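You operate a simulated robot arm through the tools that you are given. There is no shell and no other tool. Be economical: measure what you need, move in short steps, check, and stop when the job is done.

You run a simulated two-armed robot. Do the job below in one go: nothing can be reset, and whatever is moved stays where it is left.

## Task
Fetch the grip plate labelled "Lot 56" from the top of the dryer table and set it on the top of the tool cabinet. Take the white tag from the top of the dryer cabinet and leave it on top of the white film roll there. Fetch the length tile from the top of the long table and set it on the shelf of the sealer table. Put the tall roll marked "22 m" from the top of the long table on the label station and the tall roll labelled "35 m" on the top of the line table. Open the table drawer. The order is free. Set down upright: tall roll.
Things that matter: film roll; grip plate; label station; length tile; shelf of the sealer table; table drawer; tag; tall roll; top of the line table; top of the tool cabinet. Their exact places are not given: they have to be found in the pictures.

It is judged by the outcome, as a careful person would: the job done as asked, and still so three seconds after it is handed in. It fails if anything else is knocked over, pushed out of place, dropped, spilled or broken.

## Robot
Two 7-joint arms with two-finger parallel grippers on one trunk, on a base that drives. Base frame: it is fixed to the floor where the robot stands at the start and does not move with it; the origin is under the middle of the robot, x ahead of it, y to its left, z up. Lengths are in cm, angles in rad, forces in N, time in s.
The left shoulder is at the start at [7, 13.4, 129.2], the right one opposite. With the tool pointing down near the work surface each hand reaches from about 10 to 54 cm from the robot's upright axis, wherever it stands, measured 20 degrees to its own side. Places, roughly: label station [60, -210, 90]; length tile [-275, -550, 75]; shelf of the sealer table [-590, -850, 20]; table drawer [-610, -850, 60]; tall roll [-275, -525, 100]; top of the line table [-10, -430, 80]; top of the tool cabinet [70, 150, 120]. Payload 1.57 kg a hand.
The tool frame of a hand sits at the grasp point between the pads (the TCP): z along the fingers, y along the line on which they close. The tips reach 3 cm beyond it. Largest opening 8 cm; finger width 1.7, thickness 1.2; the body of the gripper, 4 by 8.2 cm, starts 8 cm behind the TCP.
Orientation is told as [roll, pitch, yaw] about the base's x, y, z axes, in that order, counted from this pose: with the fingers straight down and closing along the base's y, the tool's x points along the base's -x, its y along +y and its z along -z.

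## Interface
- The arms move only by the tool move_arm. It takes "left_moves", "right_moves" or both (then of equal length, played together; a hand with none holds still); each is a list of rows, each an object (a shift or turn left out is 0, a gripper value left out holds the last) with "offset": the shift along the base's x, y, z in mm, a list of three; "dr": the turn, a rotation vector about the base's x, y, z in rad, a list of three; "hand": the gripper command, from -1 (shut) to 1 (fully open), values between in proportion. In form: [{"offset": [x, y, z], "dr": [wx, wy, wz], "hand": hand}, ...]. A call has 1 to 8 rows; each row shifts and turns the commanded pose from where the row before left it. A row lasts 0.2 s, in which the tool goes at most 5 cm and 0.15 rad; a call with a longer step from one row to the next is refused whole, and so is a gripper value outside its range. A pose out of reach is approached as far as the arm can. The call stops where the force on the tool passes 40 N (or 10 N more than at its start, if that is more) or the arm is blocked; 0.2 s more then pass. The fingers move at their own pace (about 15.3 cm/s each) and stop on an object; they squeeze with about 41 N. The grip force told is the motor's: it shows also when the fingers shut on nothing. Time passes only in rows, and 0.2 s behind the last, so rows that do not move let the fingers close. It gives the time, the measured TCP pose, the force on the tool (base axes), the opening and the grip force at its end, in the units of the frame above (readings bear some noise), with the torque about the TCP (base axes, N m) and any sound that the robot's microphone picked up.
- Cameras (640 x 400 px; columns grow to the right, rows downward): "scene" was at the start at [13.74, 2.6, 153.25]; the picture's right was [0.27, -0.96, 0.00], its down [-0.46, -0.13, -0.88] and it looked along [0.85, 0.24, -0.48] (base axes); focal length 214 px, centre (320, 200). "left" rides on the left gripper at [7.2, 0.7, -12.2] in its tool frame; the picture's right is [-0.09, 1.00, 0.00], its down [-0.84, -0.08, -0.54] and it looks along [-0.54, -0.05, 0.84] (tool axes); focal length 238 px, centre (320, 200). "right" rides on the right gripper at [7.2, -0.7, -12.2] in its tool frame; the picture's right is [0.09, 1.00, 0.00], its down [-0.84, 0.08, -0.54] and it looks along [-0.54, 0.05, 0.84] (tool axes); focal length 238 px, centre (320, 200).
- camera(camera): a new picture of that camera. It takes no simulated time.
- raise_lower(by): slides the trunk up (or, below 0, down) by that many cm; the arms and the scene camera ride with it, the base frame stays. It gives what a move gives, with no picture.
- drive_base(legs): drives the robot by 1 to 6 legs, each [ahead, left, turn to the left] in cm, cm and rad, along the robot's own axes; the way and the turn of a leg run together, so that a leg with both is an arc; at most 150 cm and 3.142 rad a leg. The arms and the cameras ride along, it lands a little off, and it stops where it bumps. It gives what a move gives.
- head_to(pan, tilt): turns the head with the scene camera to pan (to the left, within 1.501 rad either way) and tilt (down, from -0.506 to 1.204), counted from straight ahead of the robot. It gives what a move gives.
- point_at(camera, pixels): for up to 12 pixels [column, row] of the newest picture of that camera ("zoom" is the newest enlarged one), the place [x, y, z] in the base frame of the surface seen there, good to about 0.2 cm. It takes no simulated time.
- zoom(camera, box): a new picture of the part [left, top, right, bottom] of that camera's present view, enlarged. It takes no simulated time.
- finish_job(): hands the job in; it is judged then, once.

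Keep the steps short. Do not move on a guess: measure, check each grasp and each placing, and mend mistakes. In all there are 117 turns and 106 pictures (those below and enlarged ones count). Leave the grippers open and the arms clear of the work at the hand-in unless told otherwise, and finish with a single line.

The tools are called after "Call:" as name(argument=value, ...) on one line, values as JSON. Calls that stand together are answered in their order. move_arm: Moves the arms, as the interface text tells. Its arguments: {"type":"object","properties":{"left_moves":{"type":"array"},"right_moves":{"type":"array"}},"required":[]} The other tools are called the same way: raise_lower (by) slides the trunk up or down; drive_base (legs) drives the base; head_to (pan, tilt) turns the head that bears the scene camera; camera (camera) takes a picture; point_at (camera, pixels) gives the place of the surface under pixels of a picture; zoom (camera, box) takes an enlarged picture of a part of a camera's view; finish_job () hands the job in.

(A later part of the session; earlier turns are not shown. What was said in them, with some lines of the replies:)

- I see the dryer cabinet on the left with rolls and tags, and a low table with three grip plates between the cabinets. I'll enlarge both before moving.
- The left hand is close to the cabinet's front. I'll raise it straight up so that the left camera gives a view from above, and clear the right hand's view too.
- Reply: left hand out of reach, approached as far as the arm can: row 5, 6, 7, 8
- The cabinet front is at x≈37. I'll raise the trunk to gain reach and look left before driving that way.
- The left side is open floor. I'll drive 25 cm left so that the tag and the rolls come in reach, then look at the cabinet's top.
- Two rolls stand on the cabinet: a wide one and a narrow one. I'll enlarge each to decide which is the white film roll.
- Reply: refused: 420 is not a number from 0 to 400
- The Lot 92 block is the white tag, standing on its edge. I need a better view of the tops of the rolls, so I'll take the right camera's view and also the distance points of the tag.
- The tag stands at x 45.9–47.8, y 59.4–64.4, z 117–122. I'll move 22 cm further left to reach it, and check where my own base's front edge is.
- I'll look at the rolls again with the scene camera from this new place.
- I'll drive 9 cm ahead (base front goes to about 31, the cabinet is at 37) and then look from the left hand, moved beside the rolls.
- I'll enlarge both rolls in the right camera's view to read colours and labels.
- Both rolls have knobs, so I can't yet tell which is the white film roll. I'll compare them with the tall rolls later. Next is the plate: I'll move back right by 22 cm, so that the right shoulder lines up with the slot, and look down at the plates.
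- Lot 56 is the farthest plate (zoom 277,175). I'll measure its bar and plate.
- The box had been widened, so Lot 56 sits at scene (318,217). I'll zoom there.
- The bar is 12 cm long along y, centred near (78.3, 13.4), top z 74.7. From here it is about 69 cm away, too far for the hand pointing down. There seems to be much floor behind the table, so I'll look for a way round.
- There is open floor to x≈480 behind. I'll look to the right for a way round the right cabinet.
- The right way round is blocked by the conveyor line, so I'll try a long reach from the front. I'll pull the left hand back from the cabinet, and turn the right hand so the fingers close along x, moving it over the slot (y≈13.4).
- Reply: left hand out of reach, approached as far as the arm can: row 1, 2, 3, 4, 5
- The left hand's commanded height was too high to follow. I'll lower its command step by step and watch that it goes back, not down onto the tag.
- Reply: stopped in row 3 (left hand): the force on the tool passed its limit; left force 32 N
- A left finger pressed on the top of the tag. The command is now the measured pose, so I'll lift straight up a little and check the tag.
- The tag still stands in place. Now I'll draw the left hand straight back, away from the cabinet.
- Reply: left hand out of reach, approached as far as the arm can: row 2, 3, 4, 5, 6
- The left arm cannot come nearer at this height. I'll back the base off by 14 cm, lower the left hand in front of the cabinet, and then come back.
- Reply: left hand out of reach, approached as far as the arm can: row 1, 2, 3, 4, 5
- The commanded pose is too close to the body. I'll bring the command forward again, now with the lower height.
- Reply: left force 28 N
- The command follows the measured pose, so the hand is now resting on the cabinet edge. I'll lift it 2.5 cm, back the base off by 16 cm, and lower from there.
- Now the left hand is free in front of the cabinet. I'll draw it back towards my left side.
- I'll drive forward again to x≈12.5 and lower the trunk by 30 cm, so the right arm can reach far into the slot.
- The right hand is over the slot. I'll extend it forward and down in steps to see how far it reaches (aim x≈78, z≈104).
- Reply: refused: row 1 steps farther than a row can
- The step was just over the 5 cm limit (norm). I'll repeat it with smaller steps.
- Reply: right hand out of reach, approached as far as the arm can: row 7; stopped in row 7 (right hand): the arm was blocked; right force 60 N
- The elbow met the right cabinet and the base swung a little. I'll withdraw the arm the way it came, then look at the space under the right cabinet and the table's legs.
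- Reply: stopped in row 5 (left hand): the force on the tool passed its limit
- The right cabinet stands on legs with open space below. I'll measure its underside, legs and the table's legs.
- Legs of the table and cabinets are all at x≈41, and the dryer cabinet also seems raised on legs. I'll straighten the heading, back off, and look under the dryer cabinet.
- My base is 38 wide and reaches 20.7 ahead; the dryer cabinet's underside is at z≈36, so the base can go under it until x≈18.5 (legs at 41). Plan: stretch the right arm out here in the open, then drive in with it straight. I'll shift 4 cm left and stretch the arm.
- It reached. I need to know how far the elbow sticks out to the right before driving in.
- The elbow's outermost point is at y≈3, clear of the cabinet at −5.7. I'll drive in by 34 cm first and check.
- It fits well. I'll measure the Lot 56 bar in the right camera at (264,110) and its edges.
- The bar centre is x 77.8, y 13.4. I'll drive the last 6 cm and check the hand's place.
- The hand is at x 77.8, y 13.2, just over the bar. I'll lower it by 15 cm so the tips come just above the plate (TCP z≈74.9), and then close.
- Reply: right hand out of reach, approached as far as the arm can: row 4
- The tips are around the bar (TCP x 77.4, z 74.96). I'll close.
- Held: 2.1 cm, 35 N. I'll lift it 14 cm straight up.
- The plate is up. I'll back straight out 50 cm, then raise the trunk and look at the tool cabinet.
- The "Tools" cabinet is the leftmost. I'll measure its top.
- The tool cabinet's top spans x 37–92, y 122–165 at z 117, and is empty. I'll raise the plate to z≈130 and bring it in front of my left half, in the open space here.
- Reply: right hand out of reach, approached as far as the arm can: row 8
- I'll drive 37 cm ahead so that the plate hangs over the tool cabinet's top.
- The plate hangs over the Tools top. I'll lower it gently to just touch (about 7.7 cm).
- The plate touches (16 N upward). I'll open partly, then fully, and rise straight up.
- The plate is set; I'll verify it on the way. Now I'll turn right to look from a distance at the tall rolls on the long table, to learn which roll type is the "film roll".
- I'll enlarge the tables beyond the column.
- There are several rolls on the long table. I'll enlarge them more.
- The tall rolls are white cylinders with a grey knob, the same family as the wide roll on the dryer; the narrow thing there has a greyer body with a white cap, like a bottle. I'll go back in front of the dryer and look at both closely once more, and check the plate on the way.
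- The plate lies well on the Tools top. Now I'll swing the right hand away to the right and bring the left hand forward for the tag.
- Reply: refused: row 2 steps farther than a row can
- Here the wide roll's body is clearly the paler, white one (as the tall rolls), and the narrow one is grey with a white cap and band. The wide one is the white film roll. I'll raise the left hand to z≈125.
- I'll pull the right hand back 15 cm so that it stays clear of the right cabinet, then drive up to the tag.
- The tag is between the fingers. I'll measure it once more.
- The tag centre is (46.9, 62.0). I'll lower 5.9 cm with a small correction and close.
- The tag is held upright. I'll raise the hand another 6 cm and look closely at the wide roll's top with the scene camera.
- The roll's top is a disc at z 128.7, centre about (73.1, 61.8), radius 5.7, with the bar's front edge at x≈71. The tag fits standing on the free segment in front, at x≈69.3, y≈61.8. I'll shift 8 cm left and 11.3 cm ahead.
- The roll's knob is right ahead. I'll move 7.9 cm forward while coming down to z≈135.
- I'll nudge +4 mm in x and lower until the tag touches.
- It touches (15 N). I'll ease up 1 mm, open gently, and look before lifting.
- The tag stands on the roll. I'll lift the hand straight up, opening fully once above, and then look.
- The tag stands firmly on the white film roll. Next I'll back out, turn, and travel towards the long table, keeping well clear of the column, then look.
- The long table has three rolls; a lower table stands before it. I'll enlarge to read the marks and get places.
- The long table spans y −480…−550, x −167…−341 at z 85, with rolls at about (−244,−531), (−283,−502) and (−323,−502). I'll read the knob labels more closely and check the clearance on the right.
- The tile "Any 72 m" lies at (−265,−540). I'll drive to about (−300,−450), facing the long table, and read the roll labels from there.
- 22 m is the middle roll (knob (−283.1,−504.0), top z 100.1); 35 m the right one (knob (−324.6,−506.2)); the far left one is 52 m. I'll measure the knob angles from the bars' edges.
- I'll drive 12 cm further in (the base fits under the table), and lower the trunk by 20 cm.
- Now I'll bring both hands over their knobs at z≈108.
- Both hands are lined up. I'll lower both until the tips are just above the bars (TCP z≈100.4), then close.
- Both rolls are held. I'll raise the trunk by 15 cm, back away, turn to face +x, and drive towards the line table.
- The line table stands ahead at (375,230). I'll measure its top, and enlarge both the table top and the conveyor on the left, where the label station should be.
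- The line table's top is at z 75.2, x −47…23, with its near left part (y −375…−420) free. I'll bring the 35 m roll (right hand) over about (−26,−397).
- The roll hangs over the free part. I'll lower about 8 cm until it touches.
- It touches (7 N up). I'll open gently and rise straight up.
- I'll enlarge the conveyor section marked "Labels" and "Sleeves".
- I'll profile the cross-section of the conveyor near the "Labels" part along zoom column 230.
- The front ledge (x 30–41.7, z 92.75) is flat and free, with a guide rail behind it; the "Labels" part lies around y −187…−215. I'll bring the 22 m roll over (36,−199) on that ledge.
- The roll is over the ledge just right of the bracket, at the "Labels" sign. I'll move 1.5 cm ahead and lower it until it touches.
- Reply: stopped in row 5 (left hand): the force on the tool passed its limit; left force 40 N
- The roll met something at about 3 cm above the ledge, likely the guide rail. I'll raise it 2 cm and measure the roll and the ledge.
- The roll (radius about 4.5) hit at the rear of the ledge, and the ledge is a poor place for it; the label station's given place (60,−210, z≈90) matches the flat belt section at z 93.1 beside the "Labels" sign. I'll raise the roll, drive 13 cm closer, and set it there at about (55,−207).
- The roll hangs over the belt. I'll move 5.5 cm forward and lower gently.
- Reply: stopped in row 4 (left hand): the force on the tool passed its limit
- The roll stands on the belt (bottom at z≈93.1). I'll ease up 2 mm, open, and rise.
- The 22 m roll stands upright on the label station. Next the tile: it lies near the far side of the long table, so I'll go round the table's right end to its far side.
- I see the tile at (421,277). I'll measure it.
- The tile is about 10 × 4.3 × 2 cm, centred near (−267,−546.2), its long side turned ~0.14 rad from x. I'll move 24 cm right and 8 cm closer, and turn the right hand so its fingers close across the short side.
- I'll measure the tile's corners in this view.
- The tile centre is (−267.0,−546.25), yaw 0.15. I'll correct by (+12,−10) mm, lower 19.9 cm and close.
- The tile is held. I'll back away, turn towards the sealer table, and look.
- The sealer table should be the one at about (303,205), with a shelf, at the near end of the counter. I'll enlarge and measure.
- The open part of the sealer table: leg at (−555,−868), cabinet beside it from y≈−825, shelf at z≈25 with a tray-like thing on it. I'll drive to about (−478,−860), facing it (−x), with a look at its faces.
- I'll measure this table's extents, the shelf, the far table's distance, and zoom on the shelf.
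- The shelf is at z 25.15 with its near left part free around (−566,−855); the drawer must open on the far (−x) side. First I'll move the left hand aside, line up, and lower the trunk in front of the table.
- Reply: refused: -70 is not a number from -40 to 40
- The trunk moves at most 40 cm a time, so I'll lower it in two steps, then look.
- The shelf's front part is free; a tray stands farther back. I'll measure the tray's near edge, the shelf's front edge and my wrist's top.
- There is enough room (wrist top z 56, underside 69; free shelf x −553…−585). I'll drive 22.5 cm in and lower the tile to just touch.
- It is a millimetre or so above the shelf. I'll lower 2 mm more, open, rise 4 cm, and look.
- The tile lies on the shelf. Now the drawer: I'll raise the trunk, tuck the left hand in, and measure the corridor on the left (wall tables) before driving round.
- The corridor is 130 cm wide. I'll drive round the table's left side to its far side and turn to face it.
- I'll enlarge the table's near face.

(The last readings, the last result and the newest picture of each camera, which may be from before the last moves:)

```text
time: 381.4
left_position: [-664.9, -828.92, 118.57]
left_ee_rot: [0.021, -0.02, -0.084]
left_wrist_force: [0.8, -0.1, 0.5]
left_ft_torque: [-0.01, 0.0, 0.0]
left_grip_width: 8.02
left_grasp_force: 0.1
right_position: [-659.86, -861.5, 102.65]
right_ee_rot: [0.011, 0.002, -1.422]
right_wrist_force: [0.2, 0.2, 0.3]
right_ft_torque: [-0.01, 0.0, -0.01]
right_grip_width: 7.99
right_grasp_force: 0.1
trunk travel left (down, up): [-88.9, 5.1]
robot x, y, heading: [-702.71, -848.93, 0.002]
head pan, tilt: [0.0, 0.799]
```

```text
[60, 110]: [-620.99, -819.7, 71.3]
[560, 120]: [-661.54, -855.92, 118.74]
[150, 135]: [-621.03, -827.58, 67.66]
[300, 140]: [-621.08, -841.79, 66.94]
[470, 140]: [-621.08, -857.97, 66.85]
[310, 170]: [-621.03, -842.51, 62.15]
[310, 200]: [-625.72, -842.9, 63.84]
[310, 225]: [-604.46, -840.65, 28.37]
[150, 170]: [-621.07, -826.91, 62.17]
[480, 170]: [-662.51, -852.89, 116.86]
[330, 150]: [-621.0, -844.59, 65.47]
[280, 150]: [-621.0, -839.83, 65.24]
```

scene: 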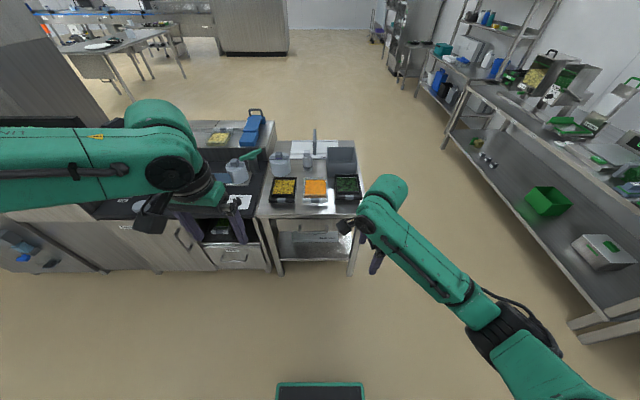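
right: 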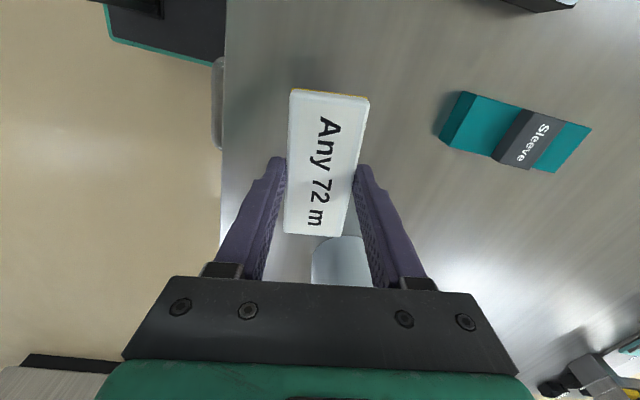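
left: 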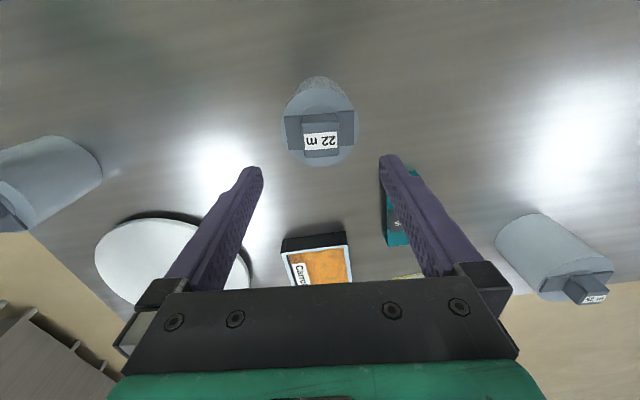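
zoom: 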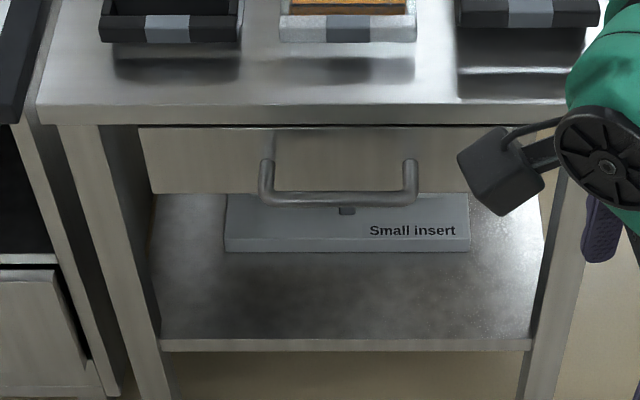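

The drawer front is at x=−621 (z 58–68), with a U handle whose bar is at x≈−625, z≈63.8, y −838…−852. I'll turn the right hand to point forward so that the fingers close above and below the bar, and move the left hand aside.

Call:
move_arm(left_moves=[{"offset": [0, 25, 0]}, {"offset": [0, 25, 0]}, {"offset": [0, 25, 0]}, {"offset": [0, 25, 0]}, {"offset": [0, 25, 0]}, {"offset": [0, 25, 0]}, {"offset": [0, 0, 0]}, {"offset": [0, 0, 0]}], right_moves=[{"offset": [0, 0, 0], "dr": [0, 0, -0.148]}, {"offset": [20, 15, 0], "dr": [0, -0.147, 0]}, {"offset": [20, 15, 0], "dr": [0, -0.147, 0]}, {"offset": [20, 15, 0], "dr": [0, -0.147, 0]}, {"offset": [20, 15, 0], "dr": [0, -0.147, 0]}, {"offset": [20, 15, 0], "dr": [0, -0.147, 0]}, {"offset": [20, 15, 0], "dr": [0, -0.147, 0]}, {"offset": [20, 15, 0], "dr": [0, -0.147, 0]}])

Call:
move_arm(right_moves=[{"offset": [0, 10, 0], "dr": [0, -0.135, 0], "hand": 0.25}, {"offset": [0, 10, 0], "dr": [0, -0.135, 0]}, {"offset": [0, 10, 0], "dr": [0, -0.135, 0]}, {"offset": [0, 10, 0], "dr": [0, -0.135, 0]}, {"offset": [0, 0, 0]}])

Call:
raise_lower(by=-38.5)

```text
time: 383.2
left_position: [-665.13, -813.85, 118.61]
left_ee_rot: [0.019, -0.018, -0.083]
left_wrist_force: [-0.5, -0.1, 0.2]
left_ft_torque: [0.02, 0.03, -0.01]
left_grip_width: 7.99
left_grasp_force: 0.0
right_position: [-645.64, -851.08, 102.69]
right_ee_rot: [1.043, -0.002, -1.57]
right_wrist_force: [0.3, -0.6, -0.4]
right_ft_torque: [0.01, -0.02, -0.02]
right_grip_width: 8.01
right_grasp_force: 0.1
trunk travel left (down, up): [-88.9, 5.1]
robot x, y, heading: [-702.81, -848.65, 0.0]
head pan, tilt: [0.0, 0.799]
```

```text
time: 384.4
left_position: [-665.04, -813.91, 118.6]
left_ee_rot: [0.018, -0.019, -0.083]
left_wrist_force: [0.4, -0.3, 0.1]
left_ft_torque: [-0.01, -0.02, 0.01]
left_grip_width: 7.99
left_grasp_force: 0.0
right_position: [-645.8, -849.02, 102.68]
right_ee_rot: [1.312, 0.0, -1.568]
right_wrist_force: [0.0, 0.3, -0.6]
right_ft_torque: [-0.07, 0.0, 0.01]
right_grip_width: 4.98
right_grasp_force: 0.1
right hand out of reach, approached as far as the arm can: row 3, 4
trunk travel left (down, up): [-88.9, 5.1]
robot x, y, heading: [-702.93, -848.52, 0.002]
head pan, tilt: [0.0, 0.799]
```

```text
time: 388.1
left_position: [-665.0, -813.97, 80.06]
left_ee_rot: [0.019, -0.019, -0.084]
left_wrist_force: [0.0, 0.0, 1.0]
left_ft_torque: [0.0, -0.02, 0.01]
left_grip_width: 8.0
left_grasp_force: 0.0
right_position: [-645.74, -849.15, 64.28]
right_ee_rot: [1.311, 0.0, -1.572]
right_wrist_force: [-0.1, -0.9, 0.5]
right_ft_torque: [0.02, 0.04, -0.01]
right_grip_width: 4.98
right_grasp_force: 0.2
trunk travel left (down, up): [-50.4, 43.6]
robot x, y, heading: [-702.73, -848.97, 0.002]
head pan, tilt: [0.0, 0.799]
```

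The hand points forward (75°) at z 64.3. I'll shift it to y −845 and z 63.5, drive 19 cm ahead so the fingers straddle the bar, and look.

Call:
move_arm(right_moves=[{"offset": [0, 40, -7]}, {"offset": [0, 0, 0]}])

Call:
drive_base(legs=[[18.5, 0, 0]])

Call:
camera(camera="right")

Call:
head_to(pan=0.0, tilt=0.6)

Call:
zoom(camera="scene", box=[220, 150, 420, 300])

```text
time: 388.7
left_position: [-665.17, -813.98, 80.26]
left_ee_rot: [0.019, -0.019, -0.083]
left_wrist_force: [1.8, 0.4, 0.6]
left_ft_torque: [0.0, -0.02, 0.03]
left_grip_width: 8.01
left_grasp_force: 0.0
right_position: [-646.19, -846.33, 62.25]
right_ee_rot: [1.297, -0.035, -1.574]
right_wrist_force: [0.1, 0.0, 0.0]
right_ft_torque: [0.0, -0.03, -0.02]
right_grip_width: 4.99
right_grasp_force: 0.2
trunk travel left (down, up): [-50.4, 43.6]
robot x, y, heading: [-702.62, -848.76, -0.002]
head pan, tilt: [0.0, 0.799]
```

```text
time: 390.2
left_position: [-646.24, -813.89, 80.06]
left_ee_rot: [0.019, -0.017, -0.081]
left_wrist_force: [0.1, -0.6, 0.6]
left_ft_torque: [0.0, 0.04, -0.01]
left_grip_width: 8.02
left_grasp_force: 0.1
right_position: [-627.15, -846.27, 62.56]
right_ee_rot: [1.305, -0.034, -1.575]
right_wrist_force: [0.3, -0.9, -0.9]
right_ft_torque: [0.01, 0.02, 0.02]
right_grip_width: 5.03
right_grasp_force: 0.0
trunk travel left (down, up): [-50.4, 43.6]
robot x, y, heading: [-683.87, -848.37, 0.003]
head pan, tilt: [0.0, 0.799]
```

```text
9 pictures are left
```

right: 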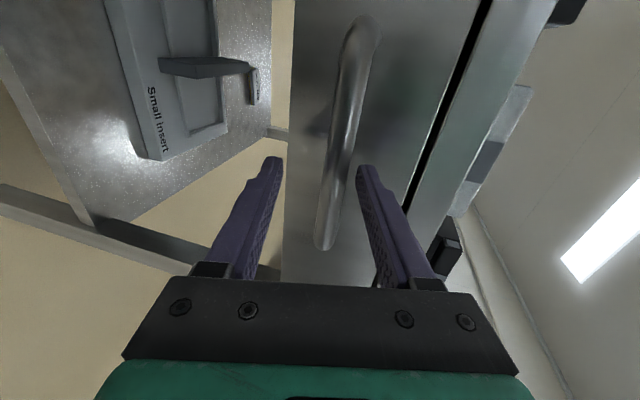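

```text
time: 391.0
left_position: [-646.33, -813.9, 80.07]
left_ee_rot: [0.018, -0.02, -0.083]
left_wrist_force: [0.4, -0.1, 1.3]
left_ft_torque: [-0.02, -0.02, -0.03]
left_grip_width: 7.99
left_grasp_force: 0.0
right_position: [-627.0, -846.49, 62.62]
right_ee_rot: [1.306, -0.036, -1.574]
right_wrist_force: [-0.4, -0.5, 0.5]
right_ft_torque: [0.0, 0.02, -0.02]
right_grip_width: 4.99
right_grasp_force: 0.0
trunk travel left (down, up): [-50.4, 43.6]
robot x, y, heading: [-683.83, -848.26, -0.001]
head pan, tilt: [0.0, 0.6]
```

```text
2.67 times, centred on (320, 225) of scene
```

zoom: 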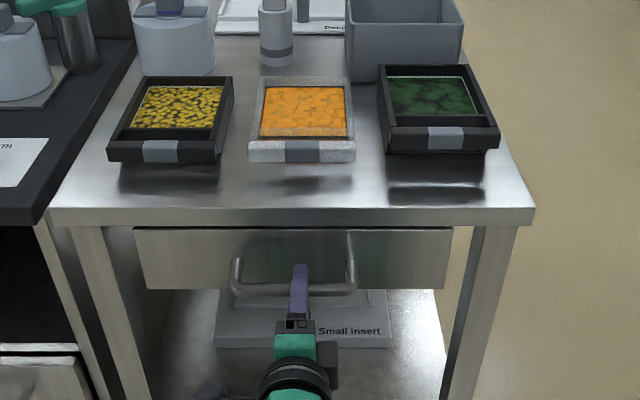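

The bar lies between the fingers. I'll close on it.

Call:
move_arm(right_moves=[{"hand": -0.4}, {"hand": -1}, {"hand": -1}, {"hand": -1}])

Call:
camera(camera="right")

```text
time: 392.0
left_position: [-646.79, -813.87, 80.37]
left_ee_rot: [0.019, -0.025, -0.082]
left_wrist_force: [-0.4, 0.0, -0.2]
left_ft_torque: [0.01, -0.01, 0.01]
left_grip_width: 8.0
left_grasp_force: 0.0
right_position: [-627.21, -846.56, 63.42]
right_ee_rot: [1.319, -0.034, -1.574]
right_wrist_force: [2.5, -1.4, 37.2]
right_ft_torque: [0.55, -0.57, 0.04]
right_grip_width: 1.61
right_grasp_force: 31.7
trunk travel left (down, up): [-50.4, 43.6]
robot x, y, heading: [-683.85, -849.0, 0.003]
head pan, tilt: [0.0, 0.6]
```

```text
7 pictures are left
```

right: 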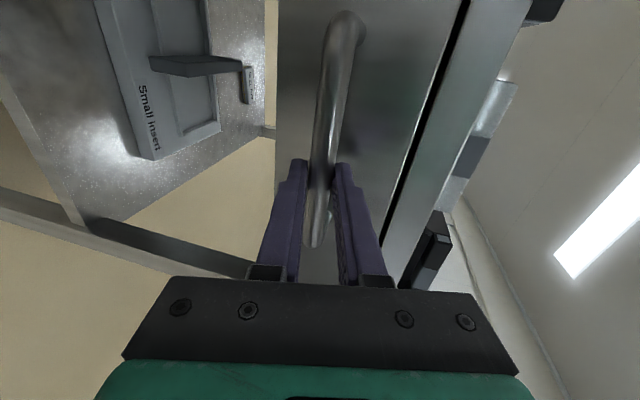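

The bar is gripped (1.6 cm), with some upward strain. I'll relax it by 8 mm upward, then pull by backing the base 8 cm.

Call:
move_arm(right_moves=[{"offset": [0, 0, 4], "hand": -1}, {"offset": [0, 0, 4]}, {"offset": [0, 0, 0]}])

Call:
drive_base(legs=[[-10, 0, 0]])

```text
time: 392.8
left_position: [-646.34, -813.57, 79.97]
left_ee_rot: [0.016, -0.021, -0.08]
left_wrist_force: [0.0, 0.7, -0.4]
left_ft_torque: [0.0, -0.01, 0.0]
left_grip_width: 8.0
left_grasp_force: 0.2
right_position: [-626.74, -846.48, 63.3]
right_ee_rot: [1.312, -0.051, -1.571]
right_wrist_force: [4.9, 25.1, 8.0]
right_ft_torque: [0.64, -0.12, 0.33]
right_grip_width: 1.63
right_grasp_force: 32.1
trunk travel left (down, up): [-50.4, 43.6]
robot x, y, heading: [-683.62, -848.74, 0.001]
head pan, tilt: [0.0, 0.6]
```

```text
time: 393.9
left_position: [-656.31, -813.61, 80.17]
left_ee_rot: [0.015, -0.023, -0.084]
left_wrist_force: [-0.1, 0.4, -0.1]
left_ft_torque: [0.04, -0.05, 0.06]
left_grip_width: 7.99
left_grasp_force: 0.2
right_position: [-637.17, -846.86, 63.39]
right_ee_rot: [1.313, -0.051, -1.576]
right_wrist_force: [0.6, 23.8, 13.7]
right_ft_torque: [0.59, -0.21, 0.29]
right_grip_width: 1.61
right_grasp_force: 31.6
trunk travel left (down, up): [-50.4, 43.6]
robot x, y, heading: [-694.17, -848.39, -0.005]
head pan, tilt: [0.0, 0.6]
```

It follows (grip still on the bar). I'll pull another 14 cm and look.

Call:
drive_base(legs=[[-14, 0, 0]])

Call:
zoom(camera="scene", box=[220, 150, 420, 300])

```text
time: 395.2
left_position: [-670.17, -813.79, 79.98]
left_ee_rot: [0.017, -0.021, -0.083]
left_wrist_force: [-0.3, 0.9, 0.1]
left_ft_torque: [0.0, 0.02, 0.01]
left_grip_width: 8.0
left_grasp_force: 0.1
right_position: [-650.74, -846.67, 63.39]
right_ee_rot: [1.311, -0.053, -1.573]
right_wrist_force: [1.4, 15.4, 11.8]
right_ft_torque: [0.66, -0.19, 0.34]
right_grip_width: 1.64
right_grasp_force: 31.2
trunk travel left (down, up): [-50.4, 43.6]
robot x, y, heading: [-707.53, -848.48, -0.004]
head pan, tilt: [0.0, 0.6]
```

```text
2.67 times, centred on (320, 225) of scene
```

zoom: 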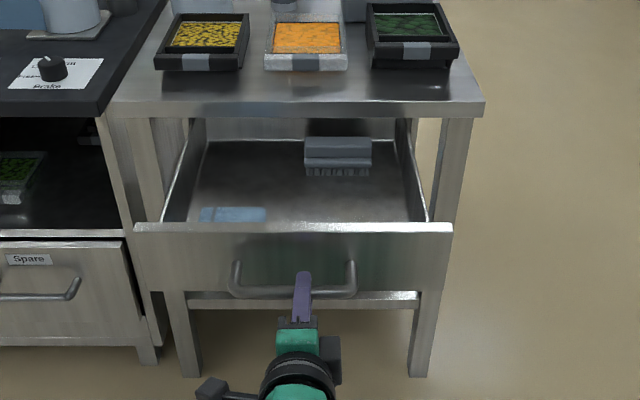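

The drawer is 24 cm open. I'll pull a bit further to be sure it is well open, watching the force.

Call:
drive_base(legs=[[-7, 0, 0]])

```text
time: 396.1
left_position: [-672.09, -813.91, 80.13]
left_ee_rot: [0.02, -0.019, -0.082]
left_wrist_force: [0.4, 0.6, -0.3]
left_ft_torque: [0.01, -0.01, 0.01]
left_grip_width: 8.0
left_grasp_force: 0.0
right_position: [-652.56, -847.01, 63.69]
right_ee_rot: [1.321, -0.044, -1.574]
right_wrist_force: [-0.5, -0.1, -1.8]
right_ft_torque: [0.65, 0.06, 0.1]
right_grip_width: 1.62
right_grasp_force: 31.9
trunk travel left (down, up): [-50.4, 43.6]
robot x, y, heading: [-710.05, -848.31, -0.005]
head pan, tilt: [0.0, 0.6]
stopped in leg 1: the force on the tool passed its limit (the readings are from after the stop); the commanded pose is now the measured one
```

The drawer has reached its stop, fully open. I'll release the bar and back straight away, then check.

Call:
move_arm(right_moves=[{"hand": -0.2}, {"hand": 0.2}, {"hand": 0.2}])

Call:
drive_base(legs=[[-25, 0, 0]])

Call:
move_arm(right_moves=[{"hand": 1}, {"hand": 1}])

Call:
camera(camera="scene")

```text
time: 396.9
left_position: [-672.18, -813.86, 80.14]
left_ee_rot: [0.019, -0.019, -0.082]
left_wrist_force: [0.6, -0.3, -0.2]
left_ft_torque: [0.01, -0.01, 0.02]
left_grip_width: 8.01
left_grasp_force: 0.2
right_position: [-652.57, -846.95, 63.79]
right_ee_rot: [1.322, -0.046, -1.573]
right_wrist_force: [0.4, 0.0, -0.1]
right_ft_torque: [0.02, 0.0, 0.01]
right_grip_width: 4.8
right_grasp_force: 0.1
trunk travel left (down, up): [-50.4, 43.6]
robot x, y, heading: [-709.64, -848.59, -0.001]
head pan, tilt: [0.0, 0.6]
```

```text
time: 398.7
left_position: [-697.11, -813.85, 80.18]
left_ee_rot: [0.02, -0.019, -0.081]
left_wrist_force: [-0.4, 0.9, -0.4]
left_ft_torque: [-0.02, 0.05, -0.04]
left_grip_width: 8.01
left_grasp_force: 0.1
right_position: [-677.47, -847.05, 63.81]
right_ee_rot: [1.324, -0.045, -1.575]
right_wrist_force: [0.2, -0.3, 0.2]
right_ft_torque: [-0.01, -0.01, -0.01]
right_grip_width: 4.78
right_grasp_force: 0.1
trunk travel left (down, up): [-50.4, 43.6]
robot x, y, heading: [-734.65, -848.04, 0.003]
head pan, tilt: [0.0, 0.6]
```

```text
time: 399.3
left_position: [-697.09, -813.92, 80.01]
left_ee_rot: [0.021, -0.019, -0.083]
left_wrist_force: [-0.3, 0.0, -0.1]
left_ft_torque: [0.02, 0.03, 0.0]
left_grip_width: 7.98
left_grasp_force: 0.0
right_position: [-677.42, -846.94, 63.72]
right_ee_rot: [1.321, -0.047, -1.575]
right_wrist_force: [-0.1, -0.7, -0.5]
right_ft_torque: [0.01, 0.01, -0.01]
right_grip_width: 8.01
right_grasp_force: 0.2
trunk travel left (down, up): [-50.4, 43.6]
robot x, y, heading: [-734.93, -848.19, 0.001]
head pan, tilt: [0.0, 0.6]
```

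```text
5 pictures are left
```

scene: 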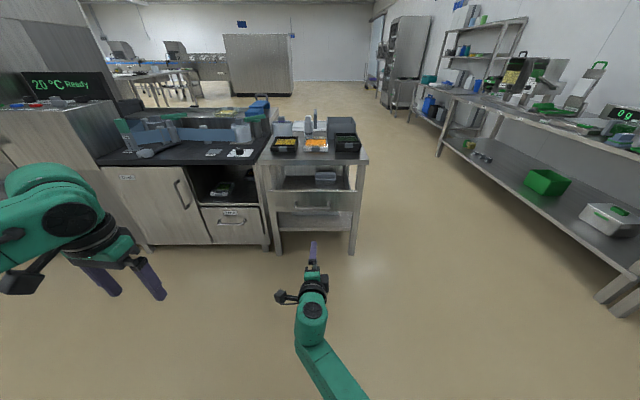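

The drawer stays open, both grippers are open and the arms are clear; all parts of the job are done, so I hand it in.

Call:
finish_job()

```text
The job is handed in.
```

I did every part of the job and handed it in; two placements rest on my judgement: the tag is on the wide pale roll, taken as the white film roll, and the 22 m roll stands upright on the belt beside the "Labels" sign, taken as the label station.
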